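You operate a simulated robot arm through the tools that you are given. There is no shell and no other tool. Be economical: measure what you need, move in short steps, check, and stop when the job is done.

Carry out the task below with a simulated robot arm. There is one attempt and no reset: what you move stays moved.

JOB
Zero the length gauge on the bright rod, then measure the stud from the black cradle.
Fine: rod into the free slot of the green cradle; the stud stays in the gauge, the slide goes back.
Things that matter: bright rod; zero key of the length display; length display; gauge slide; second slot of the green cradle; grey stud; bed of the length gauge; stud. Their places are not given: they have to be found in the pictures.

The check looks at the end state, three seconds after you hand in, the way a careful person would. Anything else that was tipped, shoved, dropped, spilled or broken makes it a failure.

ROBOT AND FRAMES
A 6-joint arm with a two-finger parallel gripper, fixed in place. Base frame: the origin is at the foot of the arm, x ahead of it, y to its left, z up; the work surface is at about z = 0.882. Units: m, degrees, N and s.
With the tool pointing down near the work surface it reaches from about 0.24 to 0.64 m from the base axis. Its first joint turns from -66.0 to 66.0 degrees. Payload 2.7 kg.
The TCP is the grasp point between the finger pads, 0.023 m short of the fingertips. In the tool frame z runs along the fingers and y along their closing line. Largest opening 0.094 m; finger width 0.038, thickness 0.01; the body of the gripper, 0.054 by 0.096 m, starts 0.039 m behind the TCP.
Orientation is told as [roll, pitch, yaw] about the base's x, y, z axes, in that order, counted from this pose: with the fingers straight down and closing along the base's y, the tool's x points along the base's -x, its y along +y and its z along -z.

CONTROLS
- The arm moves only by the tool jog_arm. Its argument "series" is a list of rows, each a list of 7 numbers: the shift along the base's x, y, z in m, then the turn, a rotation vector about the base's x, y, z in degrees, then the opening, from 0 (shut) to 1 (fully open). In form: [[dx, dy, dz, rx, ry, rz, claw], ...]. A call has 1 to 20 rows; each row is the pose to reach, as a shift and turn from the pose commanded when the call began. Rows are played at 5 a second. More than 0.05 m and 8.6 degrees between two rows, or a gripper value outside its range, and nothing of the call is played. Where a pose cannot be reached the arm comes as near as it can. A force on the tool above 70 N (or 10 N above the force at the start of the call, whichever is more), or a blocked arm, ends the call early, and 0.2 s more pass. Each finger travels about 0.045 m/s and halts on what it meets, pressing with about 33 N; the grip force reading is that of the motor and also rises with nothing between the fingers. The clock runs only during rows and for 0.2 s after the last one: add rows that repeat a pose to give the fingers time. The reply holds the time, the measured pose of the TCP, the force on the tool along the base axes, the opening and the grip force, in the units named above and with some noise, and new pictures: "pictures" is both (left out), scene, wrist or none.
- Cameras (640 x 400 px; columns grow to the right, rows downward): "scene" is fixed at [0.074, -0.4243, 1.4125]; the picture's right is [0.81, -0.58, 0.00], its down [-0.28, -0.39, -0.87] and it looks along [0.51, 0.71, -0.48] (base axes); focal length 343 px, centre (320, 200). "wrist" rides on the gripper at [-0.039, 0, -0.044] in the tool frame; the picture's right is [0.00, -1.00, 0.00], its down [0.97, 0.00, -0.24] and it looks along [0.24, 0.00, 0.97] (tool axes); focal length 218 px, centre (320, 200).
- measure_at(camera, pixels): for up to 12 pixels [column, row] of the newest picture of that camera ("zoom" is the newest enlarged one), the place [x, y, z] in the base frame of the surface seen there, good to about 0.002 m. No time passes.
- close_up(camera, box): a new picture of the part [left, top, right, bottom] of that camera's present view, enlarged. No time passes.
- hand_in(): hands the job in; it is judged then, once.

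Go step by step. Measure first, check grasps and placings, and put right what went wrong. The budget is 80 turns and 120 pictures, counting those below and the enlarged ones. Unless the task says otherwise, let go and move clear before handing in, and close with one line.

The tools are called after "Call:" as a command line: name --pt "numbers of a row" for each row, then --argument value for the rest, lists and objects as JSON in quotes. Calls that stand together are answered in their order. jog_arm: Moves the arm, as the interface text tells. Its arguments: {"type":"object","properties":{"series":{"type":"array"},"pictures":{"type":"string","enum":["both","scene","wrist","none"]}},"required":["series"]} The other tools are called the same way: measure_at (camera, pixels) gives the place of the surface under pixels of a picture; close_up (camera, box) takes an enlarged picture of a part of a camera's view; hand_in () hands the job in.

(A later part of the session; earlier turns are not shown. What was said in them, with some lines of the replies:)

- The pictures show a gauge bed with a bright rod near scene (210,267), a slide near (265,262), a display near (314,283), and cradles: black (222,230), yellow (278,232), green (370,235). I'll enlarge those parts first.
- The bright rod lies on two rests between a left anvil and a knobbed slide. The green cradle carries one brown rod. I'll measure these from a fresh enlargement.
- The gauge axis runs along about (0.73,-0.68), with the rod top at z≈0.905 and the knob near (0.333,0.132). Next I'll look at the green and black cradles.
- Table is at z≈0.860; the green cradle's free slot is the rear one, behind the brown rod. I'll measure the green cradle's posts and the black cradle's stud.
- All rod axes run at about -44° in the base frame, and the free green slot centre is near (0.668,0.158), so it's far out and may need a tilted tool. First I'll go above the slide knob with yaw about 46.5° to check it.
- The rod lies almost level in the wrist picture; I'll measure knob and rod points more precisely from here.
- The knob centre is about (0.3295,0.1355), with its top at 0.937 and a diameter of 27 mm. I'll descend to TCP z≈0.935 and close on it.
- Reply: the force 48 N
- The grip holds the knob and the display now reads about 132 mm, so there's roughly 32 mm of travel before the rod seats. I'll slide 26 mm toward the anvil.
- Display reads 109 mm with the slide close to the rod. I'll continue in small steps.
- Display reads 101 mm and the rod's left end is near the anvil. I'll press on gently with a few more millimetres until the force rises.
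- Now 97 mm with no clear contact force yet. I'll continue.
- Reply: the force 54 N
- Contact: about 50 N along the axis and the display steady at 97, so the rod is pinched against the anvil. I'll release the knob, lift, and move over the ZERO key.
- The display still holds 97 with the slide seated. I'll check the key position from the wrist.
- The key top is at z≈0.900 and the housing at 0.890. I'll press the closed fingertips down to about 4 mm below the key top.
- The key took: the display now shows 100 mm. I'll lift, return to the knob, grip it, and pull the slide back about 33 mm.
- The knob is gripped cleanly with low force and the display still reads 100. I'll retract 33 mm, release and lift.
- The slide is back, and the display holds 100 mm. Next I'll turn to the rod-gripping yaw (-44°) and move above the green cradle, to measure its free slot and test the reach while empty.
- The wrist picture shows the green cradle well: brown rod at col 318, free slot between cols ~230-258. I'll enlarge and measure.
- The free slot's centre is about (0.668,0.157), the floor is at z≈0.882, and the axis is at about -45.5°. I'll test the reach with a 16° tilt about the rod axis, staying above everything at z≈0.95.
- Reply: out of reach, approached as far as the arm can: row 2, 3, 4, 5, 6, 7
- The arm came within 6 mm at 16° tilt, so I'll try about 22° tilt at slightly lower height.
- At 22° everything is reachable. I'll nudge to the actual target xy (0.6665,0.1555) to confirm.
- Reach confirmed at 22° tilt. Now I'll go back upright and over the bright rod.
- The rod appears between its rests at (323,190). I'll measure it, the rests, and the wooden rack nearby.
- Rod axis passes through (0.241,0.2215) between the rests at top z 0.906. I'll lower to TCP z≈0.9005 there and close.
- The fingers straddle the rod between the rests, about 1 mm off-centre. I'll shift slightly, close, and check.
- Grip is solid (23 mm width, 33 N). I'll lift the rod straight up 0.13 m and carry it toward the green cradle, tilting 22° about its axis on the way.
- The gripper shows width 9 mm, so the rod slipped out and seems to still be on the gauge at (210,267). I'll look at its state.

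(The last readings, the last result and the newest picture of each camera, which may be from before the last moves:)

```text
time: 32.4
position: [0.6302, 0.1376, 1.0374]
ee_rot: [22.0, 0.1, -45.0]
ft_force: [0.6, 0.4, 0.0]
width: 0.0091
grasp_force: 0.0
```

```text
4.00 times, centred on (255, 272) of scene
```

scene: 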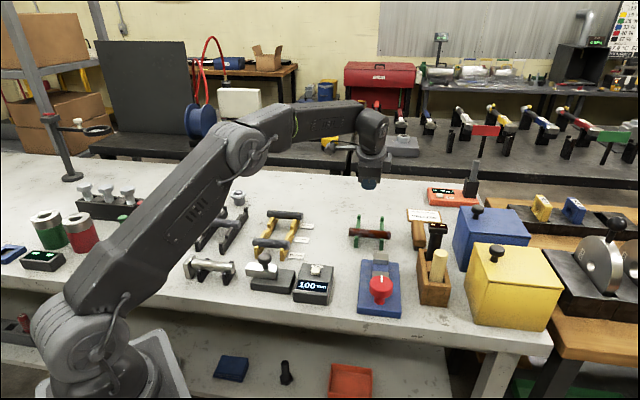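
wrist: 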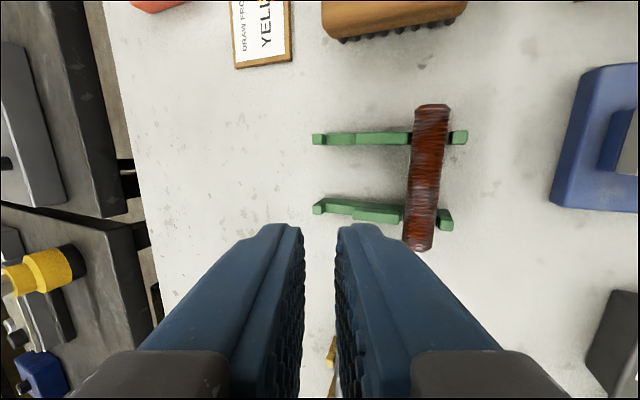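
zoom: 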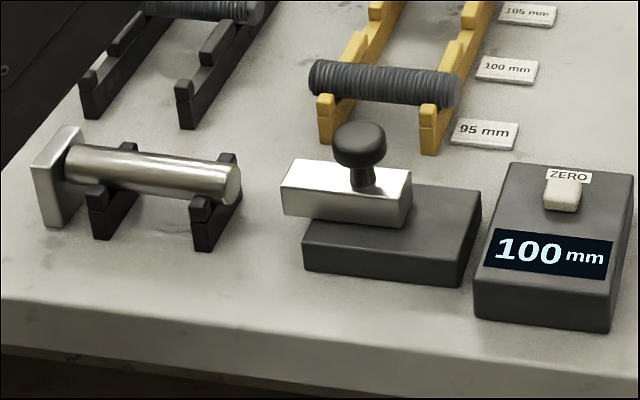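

The rod is still safely on its rests. I'll go back above it, look, and grip again a bit deeper, fully closed, with a slow lift.

Call:
jog_arm --pt "-0.01 0 0 -2.6 2.6 0 0.3" --pt "-0.03 0 0 -5.2 5.2 0 0.65" --pt "-0.06 0.004 0 -7.8 7.8 0 0.65" --pt "-0.09 0.008 0 -10.4 10.4 0 0.65" --pt "-0.13 0.015 0 -13 13 0 0.65" --pt "-0.17 0.025 0 -15.6 15.6 0 0.65" --pt "-0.21 0.035 0 -15.6 15.6 0 0.65" --pt "-0.25 0.045 0 -15.6 15.6 0 0.65" --pt "-0.29 0.055 0 -15.6 15.6 0 0.65" --pt "-0.33 0.065 0 -15.6 15.6 0 0.65" --pt "-0.37 0.075 0 -15.6 15.6 0 0.65" --pt "-0.39 0.08 0 -15.6 15.6 0 0.65" --pt "-0.39 0.08 -0.04 -15.6 15.6 0 0.65" --pt "-0.39 0.08 -0.06 -15.6 15.6 0 0.65" --pt "-0.39 0.08 -0.06 -15.6 15.6 0 0.65" --pictures "wrist"

Call:
measure_at --camera "wrist" --pixels '[[325, 170], [325, 200], [325, 230], [310, 200], [340, 200]]'

```text
time: 35.6
position: [0.242, 0.217, 0.9781]
ee_rot: [-0.1, 0.1, -44.9]
ft_force: [-0.4, -0.5, -0.1]
width: 0.0611
grasp_force: 0.0
```

wrist: 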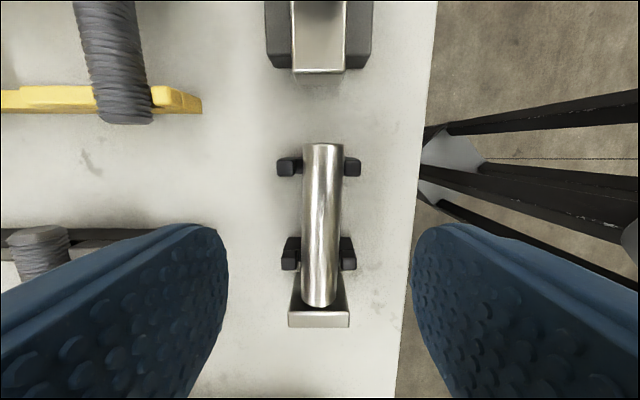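

```text
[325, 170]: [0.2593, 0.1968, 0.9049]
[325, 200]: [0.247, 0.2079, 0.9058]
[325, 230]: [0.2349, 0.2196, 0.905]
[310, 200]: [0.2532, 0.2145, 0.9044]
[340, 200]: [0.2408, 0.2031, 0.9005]
```

Rod centre is at col 322, in line with the TCP. I'll descend to TCP z≈0.895, close fully, then lift only 12 mm slowly.

Call:
jog_arm --pt "0 0 -0.04 0 0 0 0.65" --pt "0 0 -0.07 0 0 0 0.6" --pt "0 0 -0.0835 0 0 0 0.6" --pt "0 0 -0.0835 0 0 0 0.4" --pt "0 0 -0.0835 0 0 0 0.2" --pt "0 0 -0.0835 0 0 0 0" --pt "0 0 -0.0835 0 0 0 0" --pt "0 0 -0.0835 0 0 0 0" --pt "0 0 -0.0835 0 0 0 0" --pictures "wrist"

Call:
jog_arm --pt "0 0 0.002 0 0 0 0" --pt "0 0 0.005 0 0 0 0" --pt "0 0 0.009 0 0 0 0" --pt "0 0 0.013 0 0 0 0" --pictures "both"

```text
time: 37.6
position: [0.2402, 0.2188, 0.893]
ee_rot: [-0.3, 0.1, -44.8]
ft_force: [0.6, 0.1, 0.3]
width: 0.0226
grasp_force: 32.9
```

wrist: 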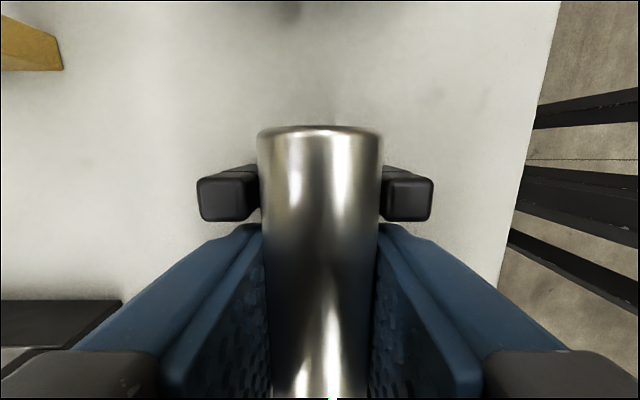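

```text
time: 38.6
position: [0.2397, 0.2191, 0.9079]
ee_rot: [0.0, 0.0, -44.9]
ft_force: [0.0, 0.0, -2.5]
width: 0.0229
grasp_force: 33.2
```

scene: 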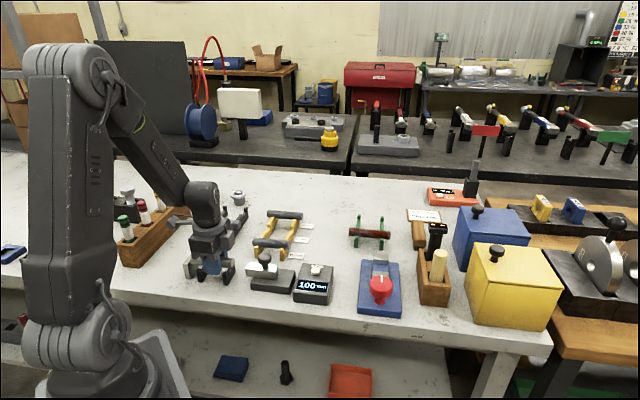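
wrist: 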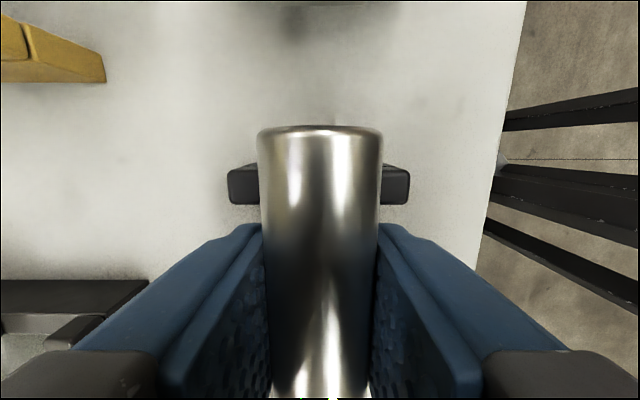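

The rod is now held (width 22.9 mm, rests receded below it). I'll lift further and carry it slowly toward the green cradle.

Call:
jog_arm --pt "0 0 0.008 0 0 0 0" --pt "0 0 0.02 0 0 0 0" --pt "0 0 0.035 0 0 0 0" --pt "0 0 0.055 0 0 0 0" --pt "0 0 0.075 0 0 0 0" --pt "0 0 0.095 0 0 0 0" --pt "0.008 -0.002 0.11 0 0 0 0" --pt "0.022 -0.005 0.12 0 0 0 0" --pt "0.04 -0.01 0.125 0 0 0 0" --pt "0.065 -0.016 0.125 0 0 0 0" --pt "0.09 -0.022 0.125 0 0 0 0" --pt "0.115 -0.028 0.125 0 0 0 0" --pt "0.14 -0.034 0.125 0 0 0 0" --pt "0.165 -0.04 0.125 0 0 0 0" --pt "0.19 -0.046 0.125 0 0 0 0" --pt "0.21 -0.051 0.125 0 0 0 0" --pt "0.225 -0.055 0.125 0 0 0 0" --pt "0.23 -0.056 0.125 0 0 0 0" --pictures "both"

```text
time: 42.4
position: [0.4702, 0.163, 1.0331]
ee_rot: [-0.1, 0.0, -44.9]
ft_force: [0.6, -0.6, -2.7]
width: 0.0227
grasp_force: 32.7
```

scene: 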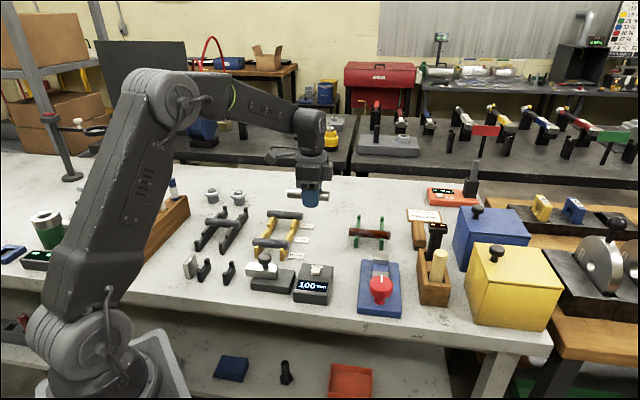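
wrist: 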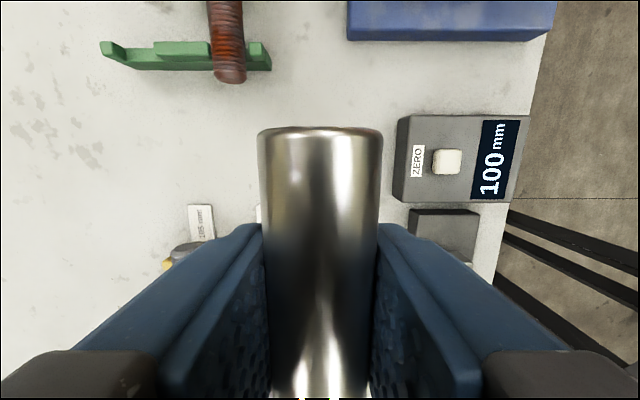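

The rod is firmly held. I'll enlarge it to measure its offset from the TCP.

Call:
close_up --camera "scene" --box '[270, 160, 350, 220]'

```text
6.67 times, centred on (310, 190) of scene
```

zoom: 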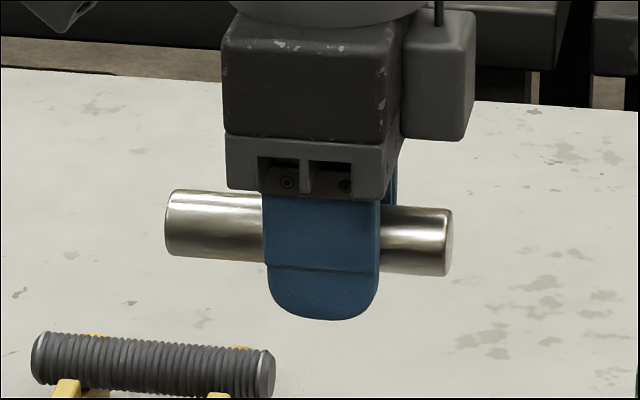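

The rod's centre is about 5 mm toward the left end from the TCP, and its axis is at TCP height. I'll move over the free slot with 22.5° tilt at z≈0.96.

Call:
jog_arm --pt "0.008 0 0 0 0 0 0" --pt "0.025 0 0 1.5 -1.5 0 0" --pt "0.045 -0.002 0 3 -3 0 0" --pt "0.065 -0.004 0 5 -5 0 0" --pt "0.085 -0.006 0 7 -7 0 0" --pt "0.105 -0.008 0 9 -9 0 0" --pt "0.125 -0.008 0 11 -11 0 0" --pt "0.145 -0.008 0 13 -13 0 0" --pt "0.165 -0.008 -0.01 15 -15 0 0" --pt "0.182 -0.008 -0.025 15.9 -15.9 0 0" --pt "0.193 -0.007 -0.045 15.9 -15.9 0 0" --pt "0.1975 -0.006 -0.065 15.9 -15.9 0 0" --pt "0.1975 -0.006 -0.07 15.9 -15.9 0 0" --pt "0.1975 -0.006 -0.07 15.9 -15.9 0 0" --pictures "both"

Call:
close_up --camera "scene" --box '[330, 190, 410, 260]'

```text
time: 45.4
position: [0.6671, 0.1557, 0.9623]
ee_rot: [22.4, 0.0, -44.8]
ft_force: [0.5, 1.3, -3.2]
width: 0.0229
grasp_force: 32.7
```

scene: 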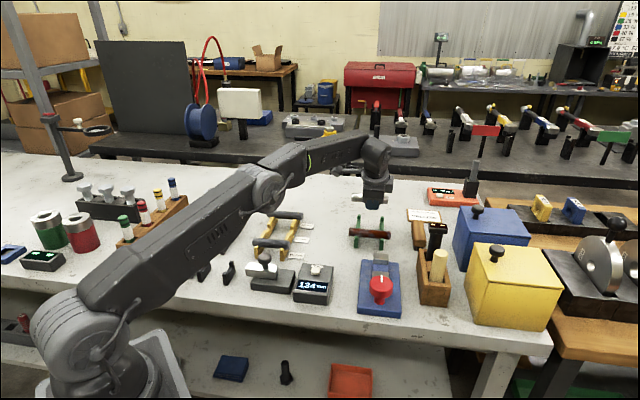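
wrist: 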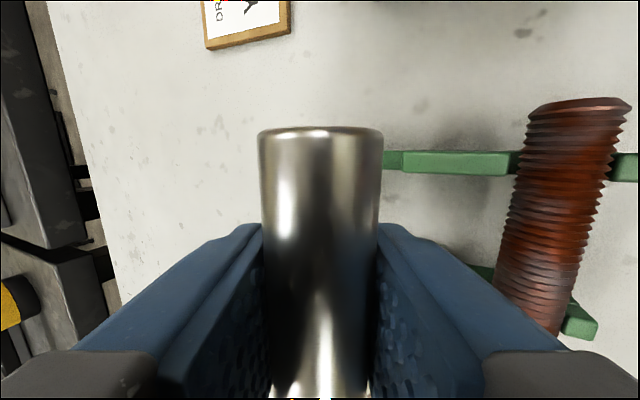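

```text
5.71 times, centred on (370, 225) of scene
```

zoom: 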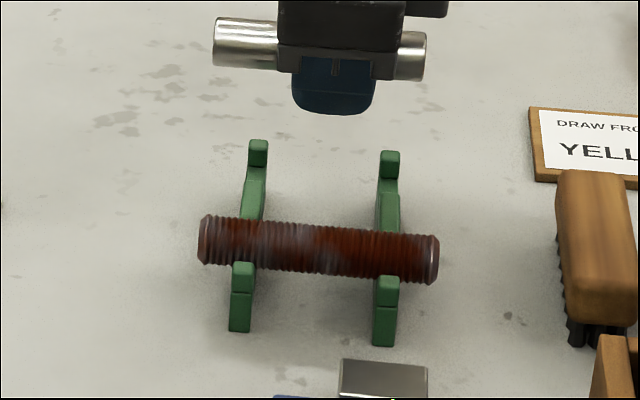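

The rod hangs above the rear slot. I'll shift 2 mm outward and lower to about 10 mm above seating, then look.

Call:
jog_arm --pt "0.001 0.001 -0.015 0 0 0 0" --pt "0.0015 0.0015 -0.03 0 0 0 0" --pt "0.0015 0.0015 -0.045 0 0 0 0" --pt "0.0015 0.0015 -0.053 0 0 0 0" --pt "0.0015 0.0015 -0.053 0 0 0 0" --pictures "both"

Call:
close_up --camera "scene" --box '[330, 190, 410, 260]'

```text
time: 46.6
position: [0.67, 0.1572, 0.9091]
ee_rot: [22.3, 0.0, -45.0]
ft_force: [-0.3, -0.2, -3.3]
width: 0.023
grasp_force: 32.9
```

scene: 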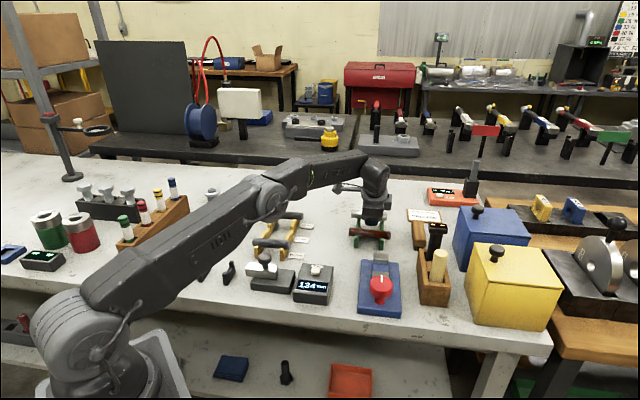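
wrist: 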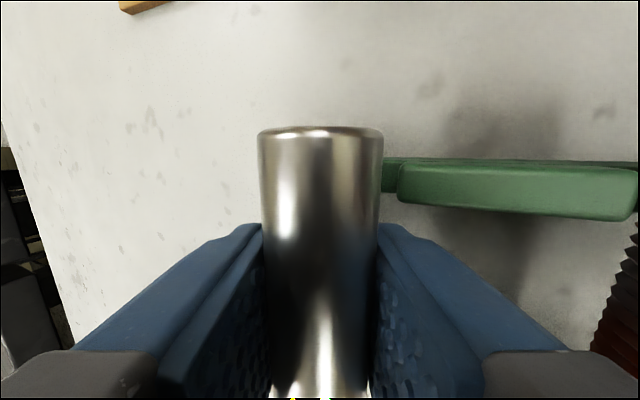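

```text
5.71 times, centred on (370, 225) of scene
```

zoom: 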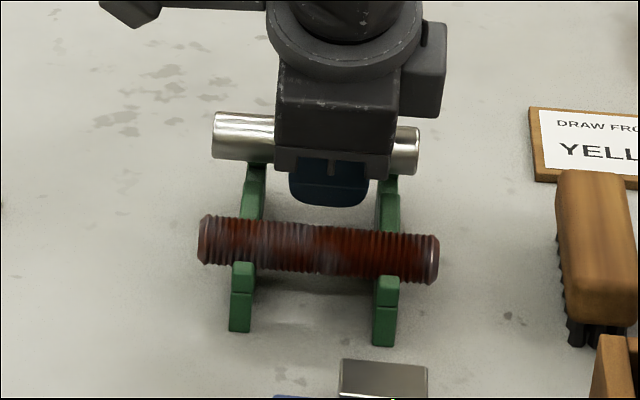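

Rod is about 15 mm above its seat. I'll measure its lateral position relative to the slot edges.

Call:
measure_at --camera "wrist" --pixels '[[404, 180], [390, 175], [320, 145], [290, 145], [350, 145], [268, 145], [376, 145]]'

Call:
measure_at --camera "zoom" --pixels '[[240, 125], [240, 150], [410, 140], [407, 165], [256, 185], [390, 195], [220, 130], [417, 145]]'

```text
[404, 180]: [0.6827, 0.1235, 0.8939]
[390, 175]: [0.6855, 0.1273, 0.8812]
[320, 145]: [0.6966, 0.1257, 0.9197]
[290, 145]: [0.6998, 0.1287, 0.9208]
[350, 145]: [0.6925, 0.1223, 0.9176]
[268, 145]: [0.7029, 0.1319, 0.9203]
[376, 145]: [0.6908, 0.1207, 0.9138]
```

```text
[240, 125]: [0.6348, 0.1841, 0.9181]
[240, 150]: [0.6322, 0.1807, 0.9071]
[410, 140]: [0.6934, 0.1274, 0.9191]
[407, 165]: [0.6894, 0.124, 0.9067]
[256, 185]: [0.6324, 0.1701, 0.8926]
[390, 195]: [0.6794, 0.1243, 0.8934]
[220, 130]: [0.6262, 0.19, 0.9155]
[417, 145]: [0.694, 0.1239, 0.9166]
```

The rod is parallel to the slot and centred to within about 1 mm. I'll nudge 1 mm back and lower to the seat.

Call:
jog_arm --pt "-0.0007 -0.0007 -0.004 0 0 0 0" --pt "-0.0007 -0.0007 -0.008 0 0 0 0" --pt "-0.0007 -0.0007 -0.011 0 0 0 0" --pt "-0.0007 -0.0007 -0.0135 0 0 0 0" --pt "-0.0007 -0.0007 -0.0145 0 0 0 0" --pt "-0.0007 -0.0007 -0.0145 0 0 0 0" --pictures "both"

Call:
close_up --camera "scene" --box '[330, 190, 410, 260]'

```text
time: 48.0
position: [0.6689, 0.156, 0.8948]
ee_rot: [22.3, 0.0, -44.9]
ft_force: [0.1, -0.5, -2.8]
width: 0.0228
grasp_force: 33.0
```

scene: 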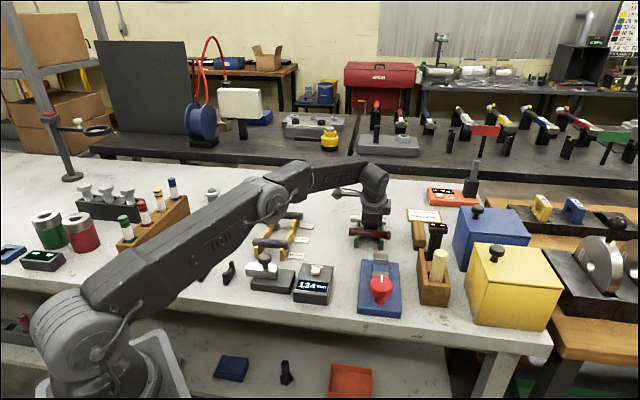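
wrist: 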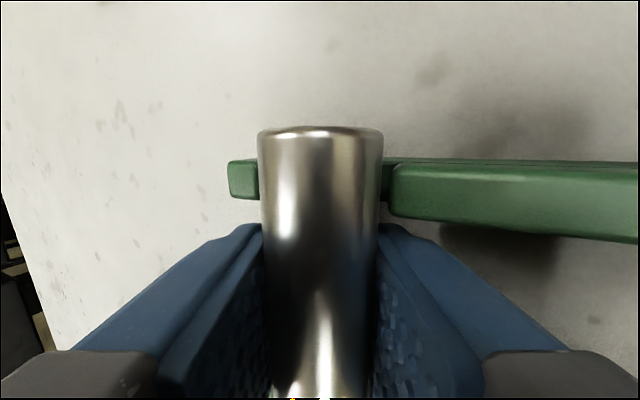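

```text
5.71 times, centred on (370, 225) of scene
```

zoom: 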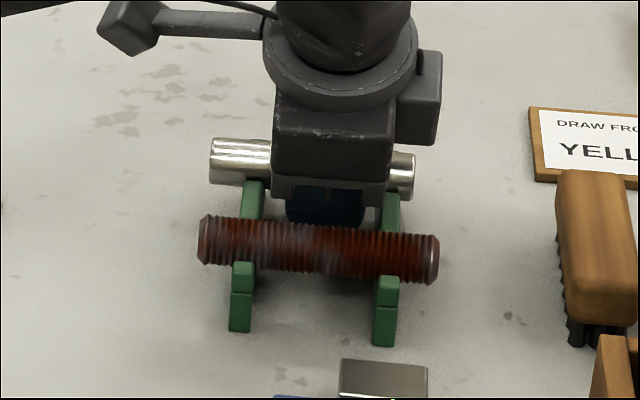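

The rod sits between the rear post (col 243) and the middle block (col 393), but still carries its own weight. I'll lower 2 mm more to find the seat.

Call:
jog_arm --pt "0 0 -0.001 0 0 0 0" --pt "0 0 -0.002 0 0 0 0" --pt "0 0 -0.002 0 0 0 0" --pictures "none"

```text
time: 48.8
position: [0.6697, 0.157, 0.8934]
ee_rot: [22.5, -0.1, -44.9]
ft_force: [-1.0, -0.4, 3.5]
width: 0.0228
grasp_force: 32.6
```

Contact is made (force changed from -2.8 to +3.5 N). I'll open a little and back out along the tool axis.

Call:
jog_arm --pt "0 0 0 0 0 0 0.3" --pt "0 0 0 0 0 0 0.38" --pt "0 0 0 0 0 0 0.38" --pt "-0.0027 -0.0027 0.0093 0 0 0 0.38" --pt "-0.0054 -0.0054 0.0186 0 0 0 0.38" --pt "-0.0108 -0.0108 0.037 0 0 0 0.38" --pt "-0.0189 -0.0189 0.065 0 0 0 0.38" --pt "-0.03 -0.03 0.1 0 0 0 0.38" --pt "-0.03 -0.03 0.1 0 0 0 0.38" --pictures "both"

Call:
close_up --camera "scene" --box '[330, 190, 410, 260]'

```text
time: 50.8
position: [0.6401, 0.1266, 0.9933]
ee_rot: [22.3, 0.0, -45.0]
ft_force: [-0.1, -0.1, -0.4]
width: 0.0358
grasp_force: 0.1
```

scene: 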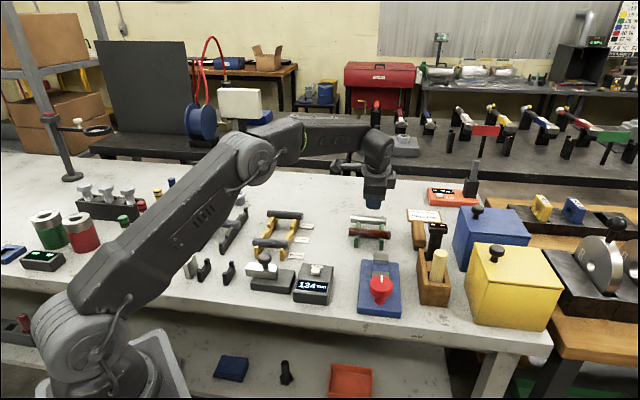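
wrist: 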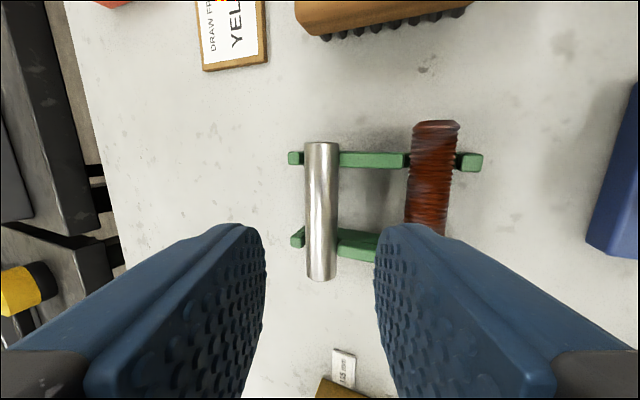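

```text
5.71 times, centred on (370, 225) of scene
```

zoom: 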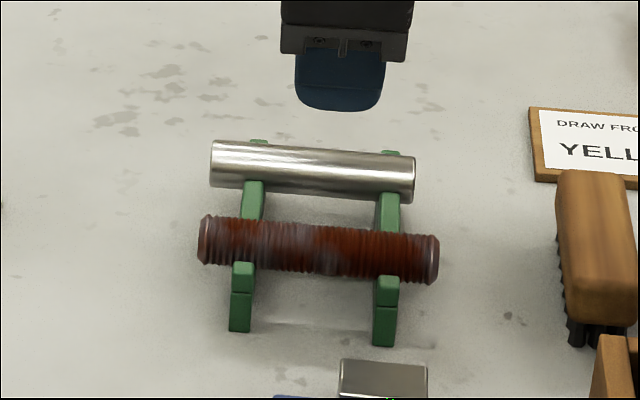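

The bright rod is seated in the free rear slot. Next I'll go above the stud in the black cradle, upright.

Call:
jog_arm --pt "-0.01 0.005 0.02 -3 3 0 0.6" --pt "-0.035 0.025 0.035 -6 6 0 0.8" --pt "-0.07 0.055 0.035 -9 9 0 0.8" --pt "-0.105 0.084 0.035 -12 12 0 0.8" --pt "-0.14 0.113 0.035 -15 15 0 0.8" --pt "-0.175 0.141 0.035 -15.8 15.8 0 0.8" --pt "-0.21 0.169 0.035 -15.8 15.8 0 0.8" --pt "-0.245 0.197 0.035 -15.8 15.8 0 0.8" --pt "-0.28 0.225 0.035 -15.8 15.8 0 0.8" --pt "-0.318 0.256 0.035 -15.8 15.8 0 0.8" --pt "-0.318 0.256 0.035 -15.8 15.8 0 0.8" --pictures "both"

Call:
measure_at --camera "wrist" --pixels '[[320, 150], [320, 180], [320, 200], [320, 220], [320, 240], [310, 190], [330, 190]]'

```text
time: 53.2
position: [0.3215, 0.3855, 1.0286]
ee_rot: [0.0, -0.1, -44.9]
ft_force: [0.1, 0.1, -0.3]
width: 0.0753
grasp_force: 0.1
```

scene: 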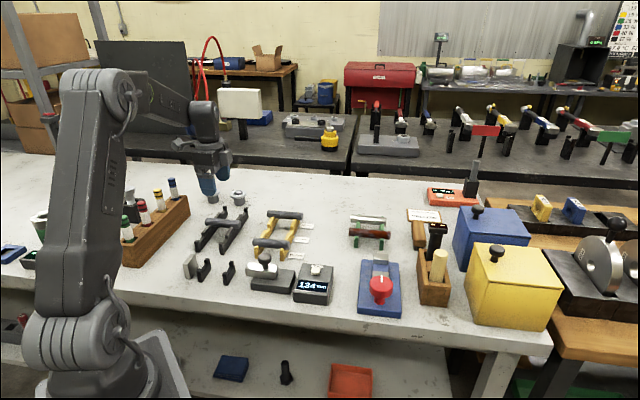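
wrist: 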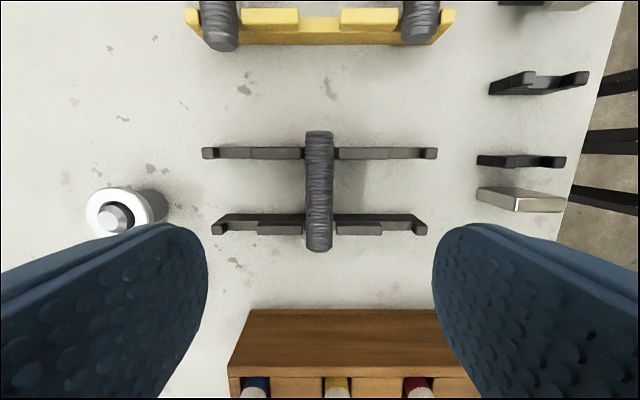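

```text
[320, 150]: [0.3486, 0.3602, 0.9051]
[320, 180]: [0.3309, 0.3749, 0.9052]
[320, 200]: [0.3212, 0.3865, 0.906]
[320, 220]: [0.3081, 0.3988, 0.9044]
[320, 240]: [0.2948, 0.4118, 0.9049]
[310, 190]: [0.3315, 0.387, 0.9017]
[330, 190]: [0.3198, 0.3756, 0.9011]
```

The stud's axis passes through about (0.326,0.381) at top z 0.905. I'll check the clearance of the wooden rack and its tubes before descending.

Call:
measure_at --camera "wrist" --pixels '[[335, 312], [335, 364], [255, 385], [337, 385], [415, 385], [320, 135], [319, 250], [228, 153], [415, 225], [320, 160], [275, 228], [375, 228]]'

```text
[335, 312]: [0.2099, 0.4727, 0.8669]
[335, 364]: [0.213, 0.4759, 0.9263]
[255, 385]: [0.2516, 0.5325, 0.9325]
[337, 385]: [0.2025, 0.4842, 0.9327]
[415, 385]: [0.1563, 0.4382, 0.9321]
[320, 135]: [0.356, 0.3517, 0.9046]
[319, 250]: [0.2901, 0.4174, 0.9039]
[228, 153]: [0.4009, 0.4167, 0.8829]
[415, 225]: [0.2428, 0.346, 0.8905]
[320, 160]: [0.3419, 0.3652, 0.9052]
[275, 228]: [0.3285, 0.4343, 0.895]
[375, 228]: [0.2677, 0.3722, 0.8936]
```

The rack is 0.14 m away, which is clear. Stud mid is (0.323,0.3845), so I'll descend to z≈0.895 there and close fully.

Call:
jog_arm --pt "0.0015 -0.001 -0.04 0 0 0 0.7" --pt "0.0015 -0.001 -0.08 0 0 0 0.6" --pt "0.0015 -0.001 -0.115 0 0 0 0.6" --pt "0.0015 -0.001 -0.1335 0 0 0 0.6" --pt "0.0015 -0.001 -0.1335 0 0 0 0.4" --pt "0.0015 -0.001 -0.1335 0 0 0 0.2" --pt "0.0015 -0.001 -0.1335 0 0 0 0" --pt "0.0015 -0.001 -0.1335 0 0 0 0" --pt "0.0015 -0.001 -0.1335 0 0 0 0" --pictures "both"

```text
time: 55.2
position: [0.3217, 0.3822, 0.8948]
ee_rot: [0.0, 0.1, -44.9]
ft_force: [1.8, 0.5, 0.2]
width: 0.0227
grasp_force: 32.5
```

scene: 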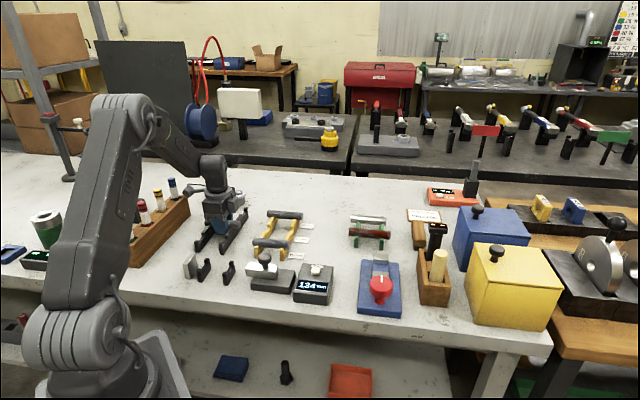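
wrist: 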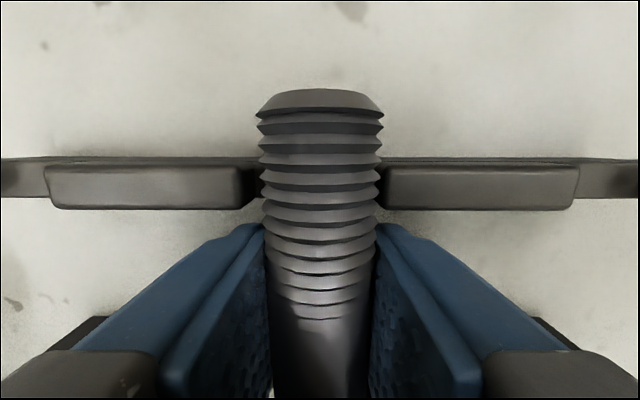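

Stud gripped at its middle (22.7 mm, 32.5 N). I'll lift slowly and carry it over the gauge rests.

Call:
jog_arm --pt "0 0 0.002 0 0 0 0" --pt "0 0 0.006 0 0 0 0" --pt "0 0 0.012 0 0 0 0" --pt "0 0 0.022 0 0 0 0" --pt "0 0 0.036 0 0 0 0" --pt "0 0 0.055 0 0 0 0" --pt "0 0 0.075 0 0 0 0" --pt "-0.003 -0.006 0.092 0 0 0 0" --pt "-0.009 -0.018 0.1 0 0 0 0" --pt "-0.018 -0.036 0.1 0 0 0 0" --pt "-0.029 -0.057 0.1 0 0 0 0" --pt "-0.04 -0.079 0.1 0 0 0 0" --pt "-0.051 -0.101 0.1 0 0 0 0" --pt "-0.062 -0.123 0.1 0 0 0 0" --pt "-0.072 -0.143 0.1 0 0 0 0" --pt "-0.079 -0.157 0.1 0 0 0 0" --pt "-0.0812 -0.1614 0.1 0 0 0 0" --pt "-0.0812 -0.1614 0.1 0 0 0 0" --pictures "both"

Call:
close_up --camera "scene" --box '[165, 205, 285, 295]'

```text
time: 59.0
position: [0.2418, 0.2209, 0.9942]
ee_rot: [0.0, 0.0, -44.9]
ft_force: [-0.5, -0.4, -2.9]
width: 0.0229
grasp_force: 33.3
```

scene: 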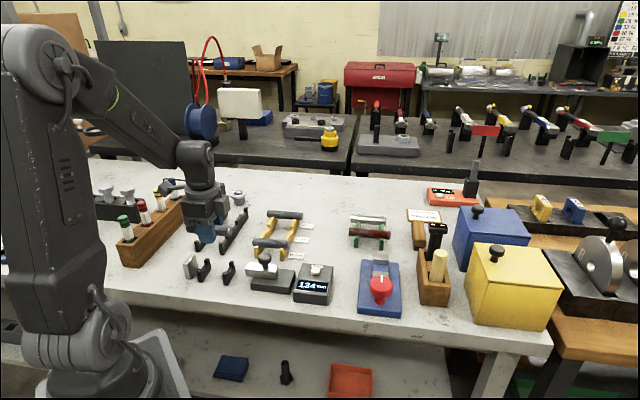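
wrist: 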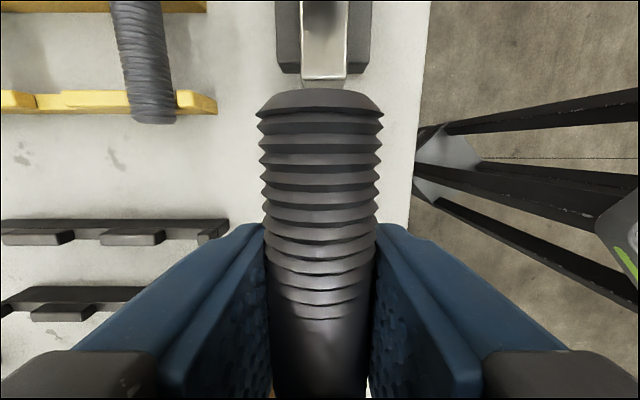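

```text
4.44 times, centred on (225, 250) of scene
```

zoom: 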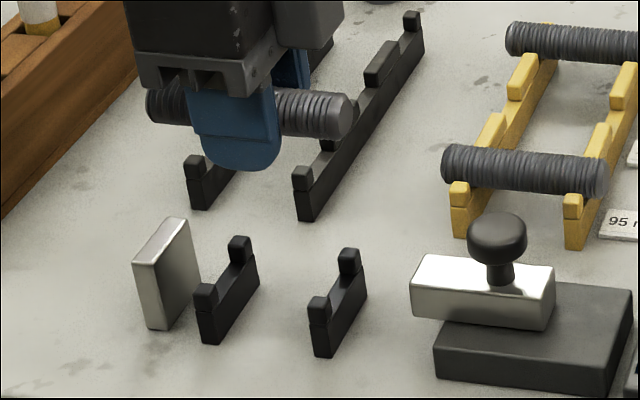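

The rests are now visible. I'll measure them and the anvil face to line up the stud.

Call:
measure_at --camera "zoom" --pixels '[[205, 290], [240, 241], [319, 305], [349, 253], [225, 275], [336, 290], [187, 230], [192, 270], [165, 110], [340, 110], [265, 150], [420, 275]]'

```text
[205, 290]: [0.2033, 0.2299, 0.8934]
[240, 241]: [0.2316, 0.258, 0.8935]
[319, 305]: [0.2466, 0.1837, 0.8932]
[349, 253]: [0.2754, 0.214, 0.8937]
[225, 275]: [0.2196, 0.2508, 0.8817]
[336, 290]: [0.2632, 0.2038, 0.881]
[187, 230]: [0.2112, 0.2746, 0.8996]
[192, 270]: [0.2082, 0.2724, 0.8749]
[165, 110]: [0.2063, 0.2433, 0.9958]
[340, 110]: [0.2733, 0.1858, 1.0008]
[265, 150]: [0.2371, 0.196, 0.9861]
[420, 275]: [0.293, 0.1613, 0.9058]
```

Rest centreline is about 2 mm from the TCP line. I'll correct by (-0.0028, 0) and lower to about 8 mm above seating.

Call:
jog_arm --pt "-0.0015 0 -0.02 0 0 0 0" --pt "-0.0028 0 -0.045 0 0 0 0" --pt "-0.0028 0 -0.07 0 0 0 0" --pt "-0.0028 0 -0.086 0 0 0 0" --pt "-0.0028 0 -0.09 0 0 0 0" --pt "-0.0028 0 -0.09 0 0 0 0" --pictures "both"

Call:
close_up --camera "scene" --box '[165, 225, 285, 300]'

```text
time: 60.4
position: [0.2384, 0.2207, 0.9043]
ee_rot: [0.1, 0.0, -44.9]
ft_force: [0.0, 0.0, -3.5]
width: 0.0227
grasp_force: 33.2
```

scene: 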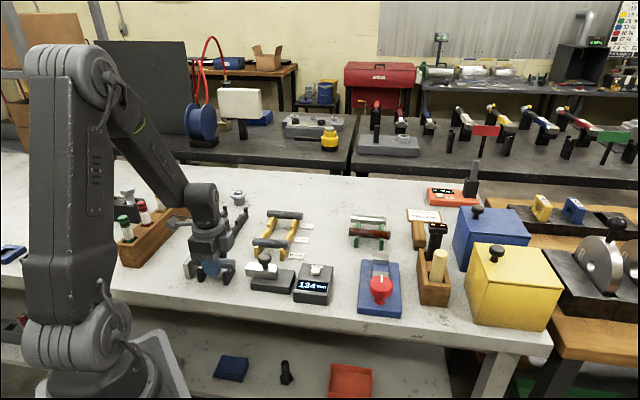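
wrist: 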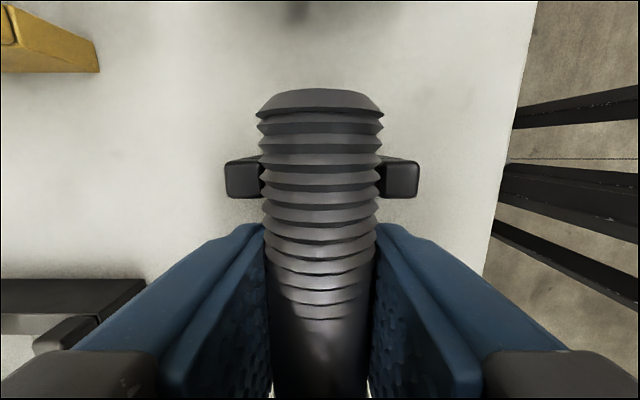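

```text
5.33 times, centred on (225, 262) of scene
```

zoom: 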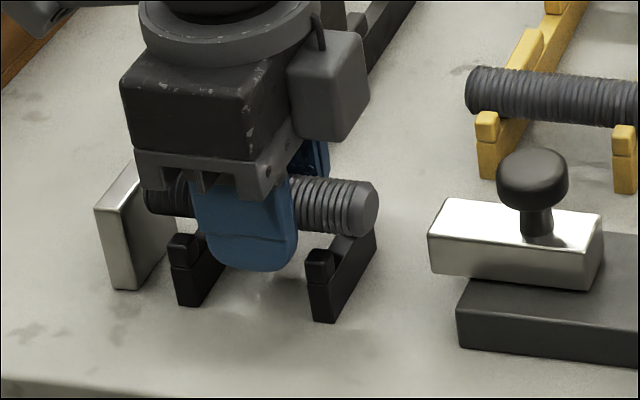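

The rest posts look symmetric around the stud (cols 225 and 418). I'll lower to the seat.

Call:
jog_arm --pt "0 0 -0.004 0 0 0 0" --pt "0 0 -0.008 0 0 0 0" --pt "0 0 -0.0105 0 0 0 0" --pt "0 0 -0.0105 0 0 0 0" --pictures "none"

```text
time: 61.4
position: [0.2376, 0.2202, 0.8942]
ee_rot: [0.0, 0.0, -44.9]
ft_force: [-0.8, -0.5, -3.0]
width: 0.0226
grasp_force: 32.8
```

Still carrying the weight (-3 N), so I'll lower another 1.5 mm.

Call:
jog_arm --pt "0 0 -0.0008 0 0 0 0" --pt "0 0 -0.0016 0 0 0 0" --pt "0 0 -0.0016 0 0 0 0" --pictures "none"

```text
time: 62.2
position: [0.2398, 0.2208, 0.8931]
ee_rot: [0.3, 0.1, -44.9]
ft_force: [-11.2, 1.6, 27.2]
width: 0.0233
grasp_force: 32.5
```

It's firmly seated (27 N). I'll release and lift straight up.

Call:
jog_arm --pt "0 0 0.0008 0 0 0 0.2" --pt "0 0 0.0008 0 0 0 0.45" --pt "0 0 0.0008 0 0 0 0.5" --pt "0 0 0.0008 0 0 0 0.5" --pt "0 0 0.012 0 0 0 0.5" --pt "0 0 0.03 0 0 0 0.5" --pt "0 0 0.065 0 0 0 0.6" --pt "0 0 0.1 0 0 0 0.68" --pt "0 0 0.13 0 0 0 0.68" --pt "0 0 0.13 0 0 0 0.68" --pictures "both"

Call:
close_up --camera "scene" --box '[175, 235, 335, 310]'

```text
time: 64.4
position: [0.2397, 0.2194, 1.02]
ee_rot: [-0.1, -0.1, -44.9]
ft_force: [-0.2, 0.9, 0.2]
width: 0.0639
grasp_force: 0.1
```

scene: 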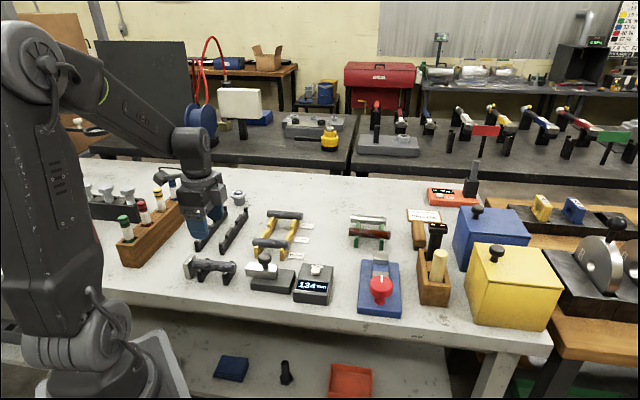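
wrist: 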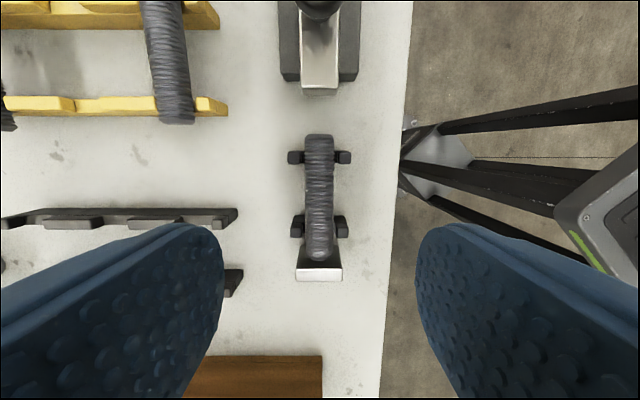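

```text
4.00 times, centred on (255, 272) of scene
```

zoom: 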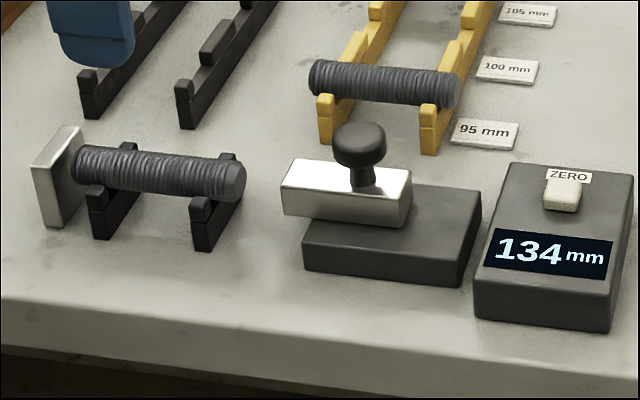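

The stud lies well on the rests, and the display shows the live 134. I'll return to the knob with yaw +46.4°.

Call:
jog_arm --pt "0.007 -0.006 0.01 0 0 7.6 0.68" --pt "0.014 -0.013 0.01 0 0 15.2 0.68" --pt "0.021 -0.02 0.01 0 0 22.8 0.68" --pt "0.028 -0.027 0.01 0 0 30.4 0.68" --pt "0.036 -0.034 0.01 0 0 38 0.68" --pt "0.043 -0.04 0.01 0 0 45.6 0.68" --pt "0.05 -0.047 0.01 0 0 53.2 0.68" --pt "0.057 -0.054 0.01 0 0 60.8 0.68" --pt "0.064 -0.06 0.01 0 0 68.4 0.68" --pt "0.072 -0.067 0.01 0 0 76 0.68" --pt "0.079 -0.074 0.01 0 0 83.6 0.68" --pt "0.0863 -0.0809 0 0 0 91.3 0.68" --pt "0.0863 -0.0809 0 0 0 91.3 0.68" --pictures "wrist"

Call:
measure_at --camera "wrist" --pixels '[[300, 215], [310, 215], [320, 215], [330, 215]]'

```text
time: 67.2
position: [0.3256, 0.139, 1.0213]
ee_rot: [0.0, -0.1, 46.5]
ft_force: [0.1, -1.2, -0.2]
width: 0.0639
grasp_force: 0.0
```

wrist: 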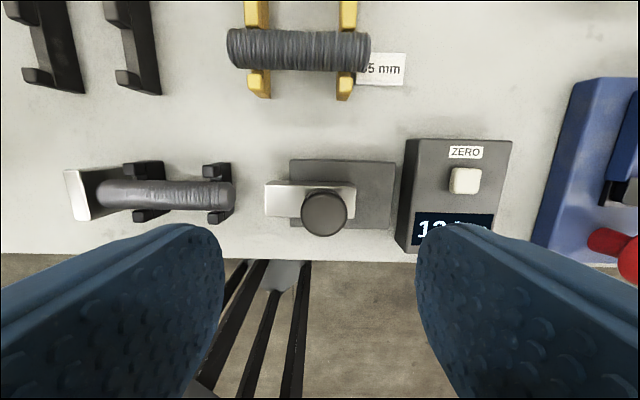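

```text
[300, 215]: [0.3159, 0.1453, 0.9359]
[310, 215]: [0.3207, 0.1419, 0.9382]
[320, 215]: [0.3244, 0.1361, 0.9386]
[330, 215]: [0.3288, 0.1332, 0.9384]
```

The knob's centre is about 2 mm to the right of the TCP line. I'll descend, close on it and start sliding.

Call:
jog_arm --pt "0.0005 -0.002 -0.03 0 0 0 0.68" --pt "0.001 -0.002 -0.06 0 0 0 0.68" --pt "0.001 -0.002 -0.08 0 0 0 0.68" --pt "0.001 -0.002 -0.0855 0 0 0 0.68" --pt "0.001 -0.002 -0.0855 0 0 0 0.5" --pt "0.001 -0.002 -0.0855 0 0 0 0.3" --pt "0.001 -0.002 -0.0855 0 0 0 0.15" --pt "0.001 -0.002 -0.0855 0 0 0 0.15" --pictures "none"

Call:
jog_arm --pt "-0.0043 0.0042 0 0 0 0 0.15" --pt "-0.0086 0.0084 0 0 0 0 0.15" --pt "-0.0128 0.0126 0 0 0 0 0.15" --pt "-0.0157 0.0154 0 0 0 0 0.15" --pt "-0.0179 0.0175 0 0 0 0 0.15" --pt "-0.02 0.0196 0 0 0 0 0.15" --pt "-0.02 0.0196 0 0 0 0 0.15" --pictures "both"

Call:
close_up --camera "scene" --box '[175, 235, 335, 310]'

```text
time: 69.0
position: [0.3261, 0.1373, 0.9358]
ee_rot: [0.1, 0.1, 46.5]
ft_force: [1.1, 1.4, -4.7]
width: 0.0294
grasp_force: 45.0
```

```text
time: 70.6
position: [0.306, 0.1573, 0.9361]
ee_rot: [-0.1, -0.1, 46.3]
ft_force: [7.6, 3.8, -22.4]
width: 0.0293
grasp_force: 44.2
```

scene: 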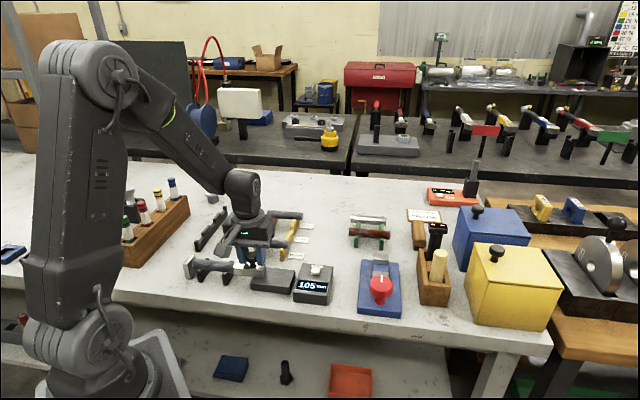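
wrist: 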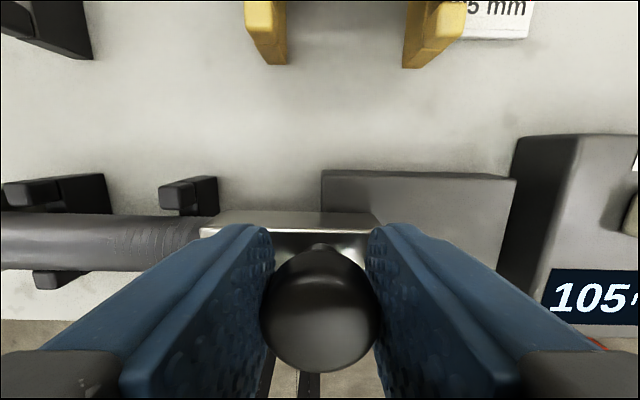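

```text
4.00 times, centred on (255, 272) of scene
```

zoom: 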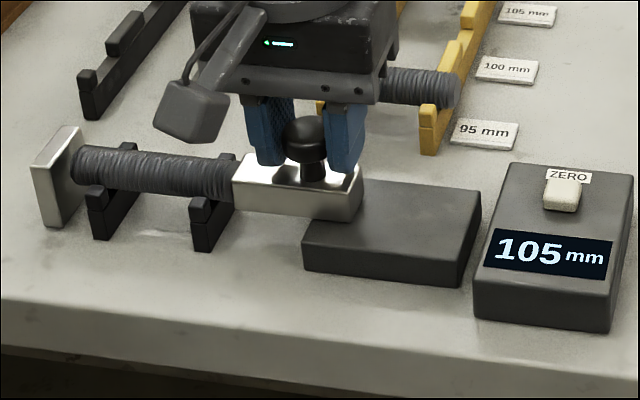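

Display 105, slide at the stud, and the stud isn't yet clearly against the anvil. I'll push on in small steps until the force rises.

Call:
jog_arm --pt "-0.0014 0.0014 0 0 0 0 0.15" --pt "-0.0028 0.0028 0 0 0 0 0.15" --pt "-0.0043 0.0042 0 0 0 0 0.15" --pt "-0.0043 0.0042 0 0 0 0 0.15" --pictures "none"

Call:
close_up --camera "scene" --box '[175, 235, 335, 310]'

```text
time: 71.6
position: [0.3027, 0.1611, 0.9359]
ee_rot: [-0.1, -0.1, 46.4]
ft_force: [26.3, -2.4, -33.2]
width: 0.0294
grasp_force: 45.7
```

```text
4.00 times, centred on (255, 272) of scene
```

zoom: 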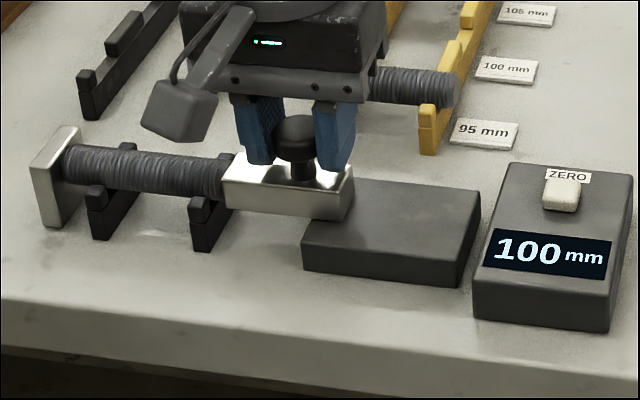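

Reads 100 with rising force. I'll push a little more to see whether it's stable.

Call:
jog_arm --pt "-0.001 0.001 0 0 0 0 0.15" --pt "-0.002 0.002 0 0 0 0 0.15" --pt "-0.002 0.002 0 0 0 0 0.15" --pictures "none"

Call:
close_up --camera "scene" --box '[175, 235, 335, 310]'

```text
time: 72.4
position: [0.3034, 0.1618, 0.9361]
ee_rot: [-0.4, -0.2, 46.5]
ft_force: [14.4, -7.5, -10.0]
width: 0.0297
grasp_force: 44.8
stopped in row 3: the force on the tool passed its limit (the readings are from after the stop); the commanded pose is now the measured one
```

```text
4.00 times, centred on (255, 272) of scene
```

zoom: 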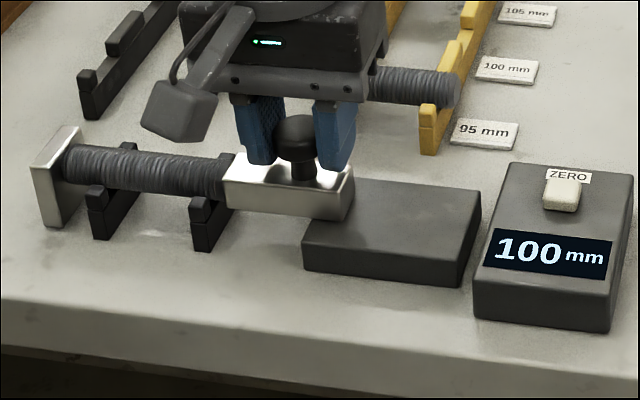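

It stays at 100 mm under more than 70 N, so the stud measures 100 mm. Now I'll retract the slide 33 mm, release and lift clear.

Call:
jog_arm --pt "0.0043 -0.0042 0 0 0 0 0.15" --pt "0.0086 -0.0084 0 0 0 0 0.15" --pt "0.0128 -0.0126 0 0 0 0 0.15" --pt "0.0171 -0.0168 0 0 0 0 0.15" --pt "0.0207 -0.0203 0 0 0 0 0.15" --pt "0.0238 -0.0236 0 0 0 0 0.15" --pt "0.0238 -0.0236 0 0 0 0 0.15" --pt "0.0238 -0.0236 0 0 0 0 0.4" --pt "0.0238 -0.0236 0 0 0 0 0.6" --pt "0.0238 -0.0236 0 0 0 0 0.6" --pt "0.0238 -0.0236 0.03 0 0 0 0.6" --pt "0.0238 -0.0236 0.07 0 0 0 0.6" --pt "0.0238 -0.0236 0.11 0 0 0 0.6" --pt "0.0238 -0.0236 0.15 0 0 0 0.6" --pictures "both"

Call:
close_up --camera "scene" --box '[165, 200, 405, 310]'

```text
time: 75.4
position: [0.3256, 0.1367, 1.0872]
ee_rot: [-0.3, -0.1, 46.4]
ft_force: [-0.4, -0.4, -0.1]
width: 0.0561
grasp_force: 0.1
```

scene: 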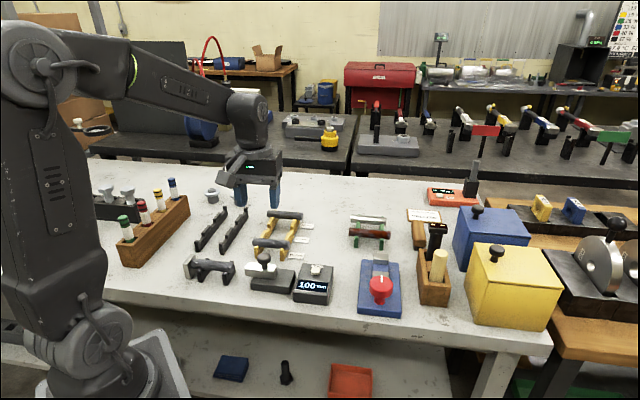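
wrist: 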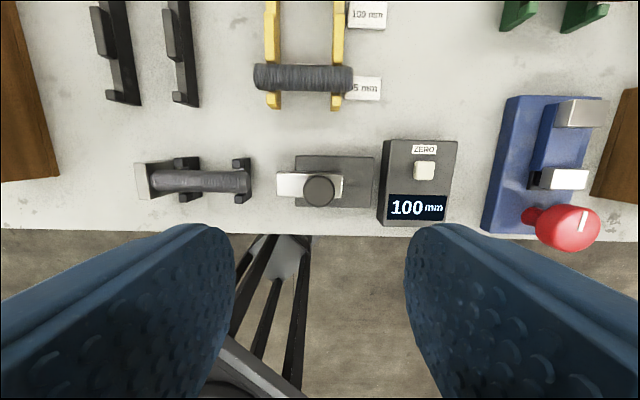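

```text
2.67 times, centred on (285, 255) of scene
```

zoom: 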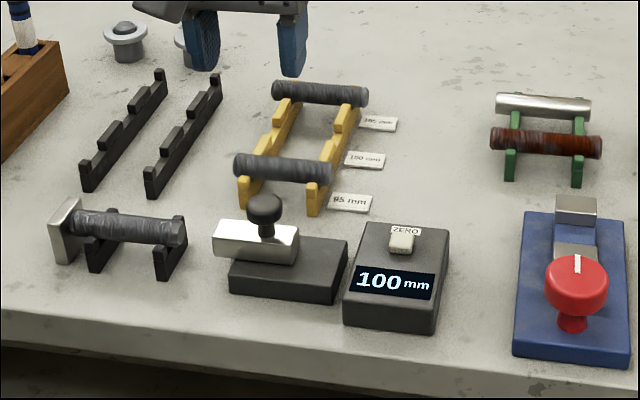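

Everything is in place: the display holds 100 mm, the stud is in the gauge, the slide is back, the bright rod is in the green cradle's rear slot, and the arm is clear. Handing in.

Call:
hand_in

```text
The job is handed in.
```

The job is done and handed in: I zeroed the gauge on the bright rod (the display went from 97 to 100 mm), and the stud then measured 100 mm. The rod is in the free slot of the green cradle, the stud is still in the gauge, and the slide is back to within about 1 mm of its starting position.
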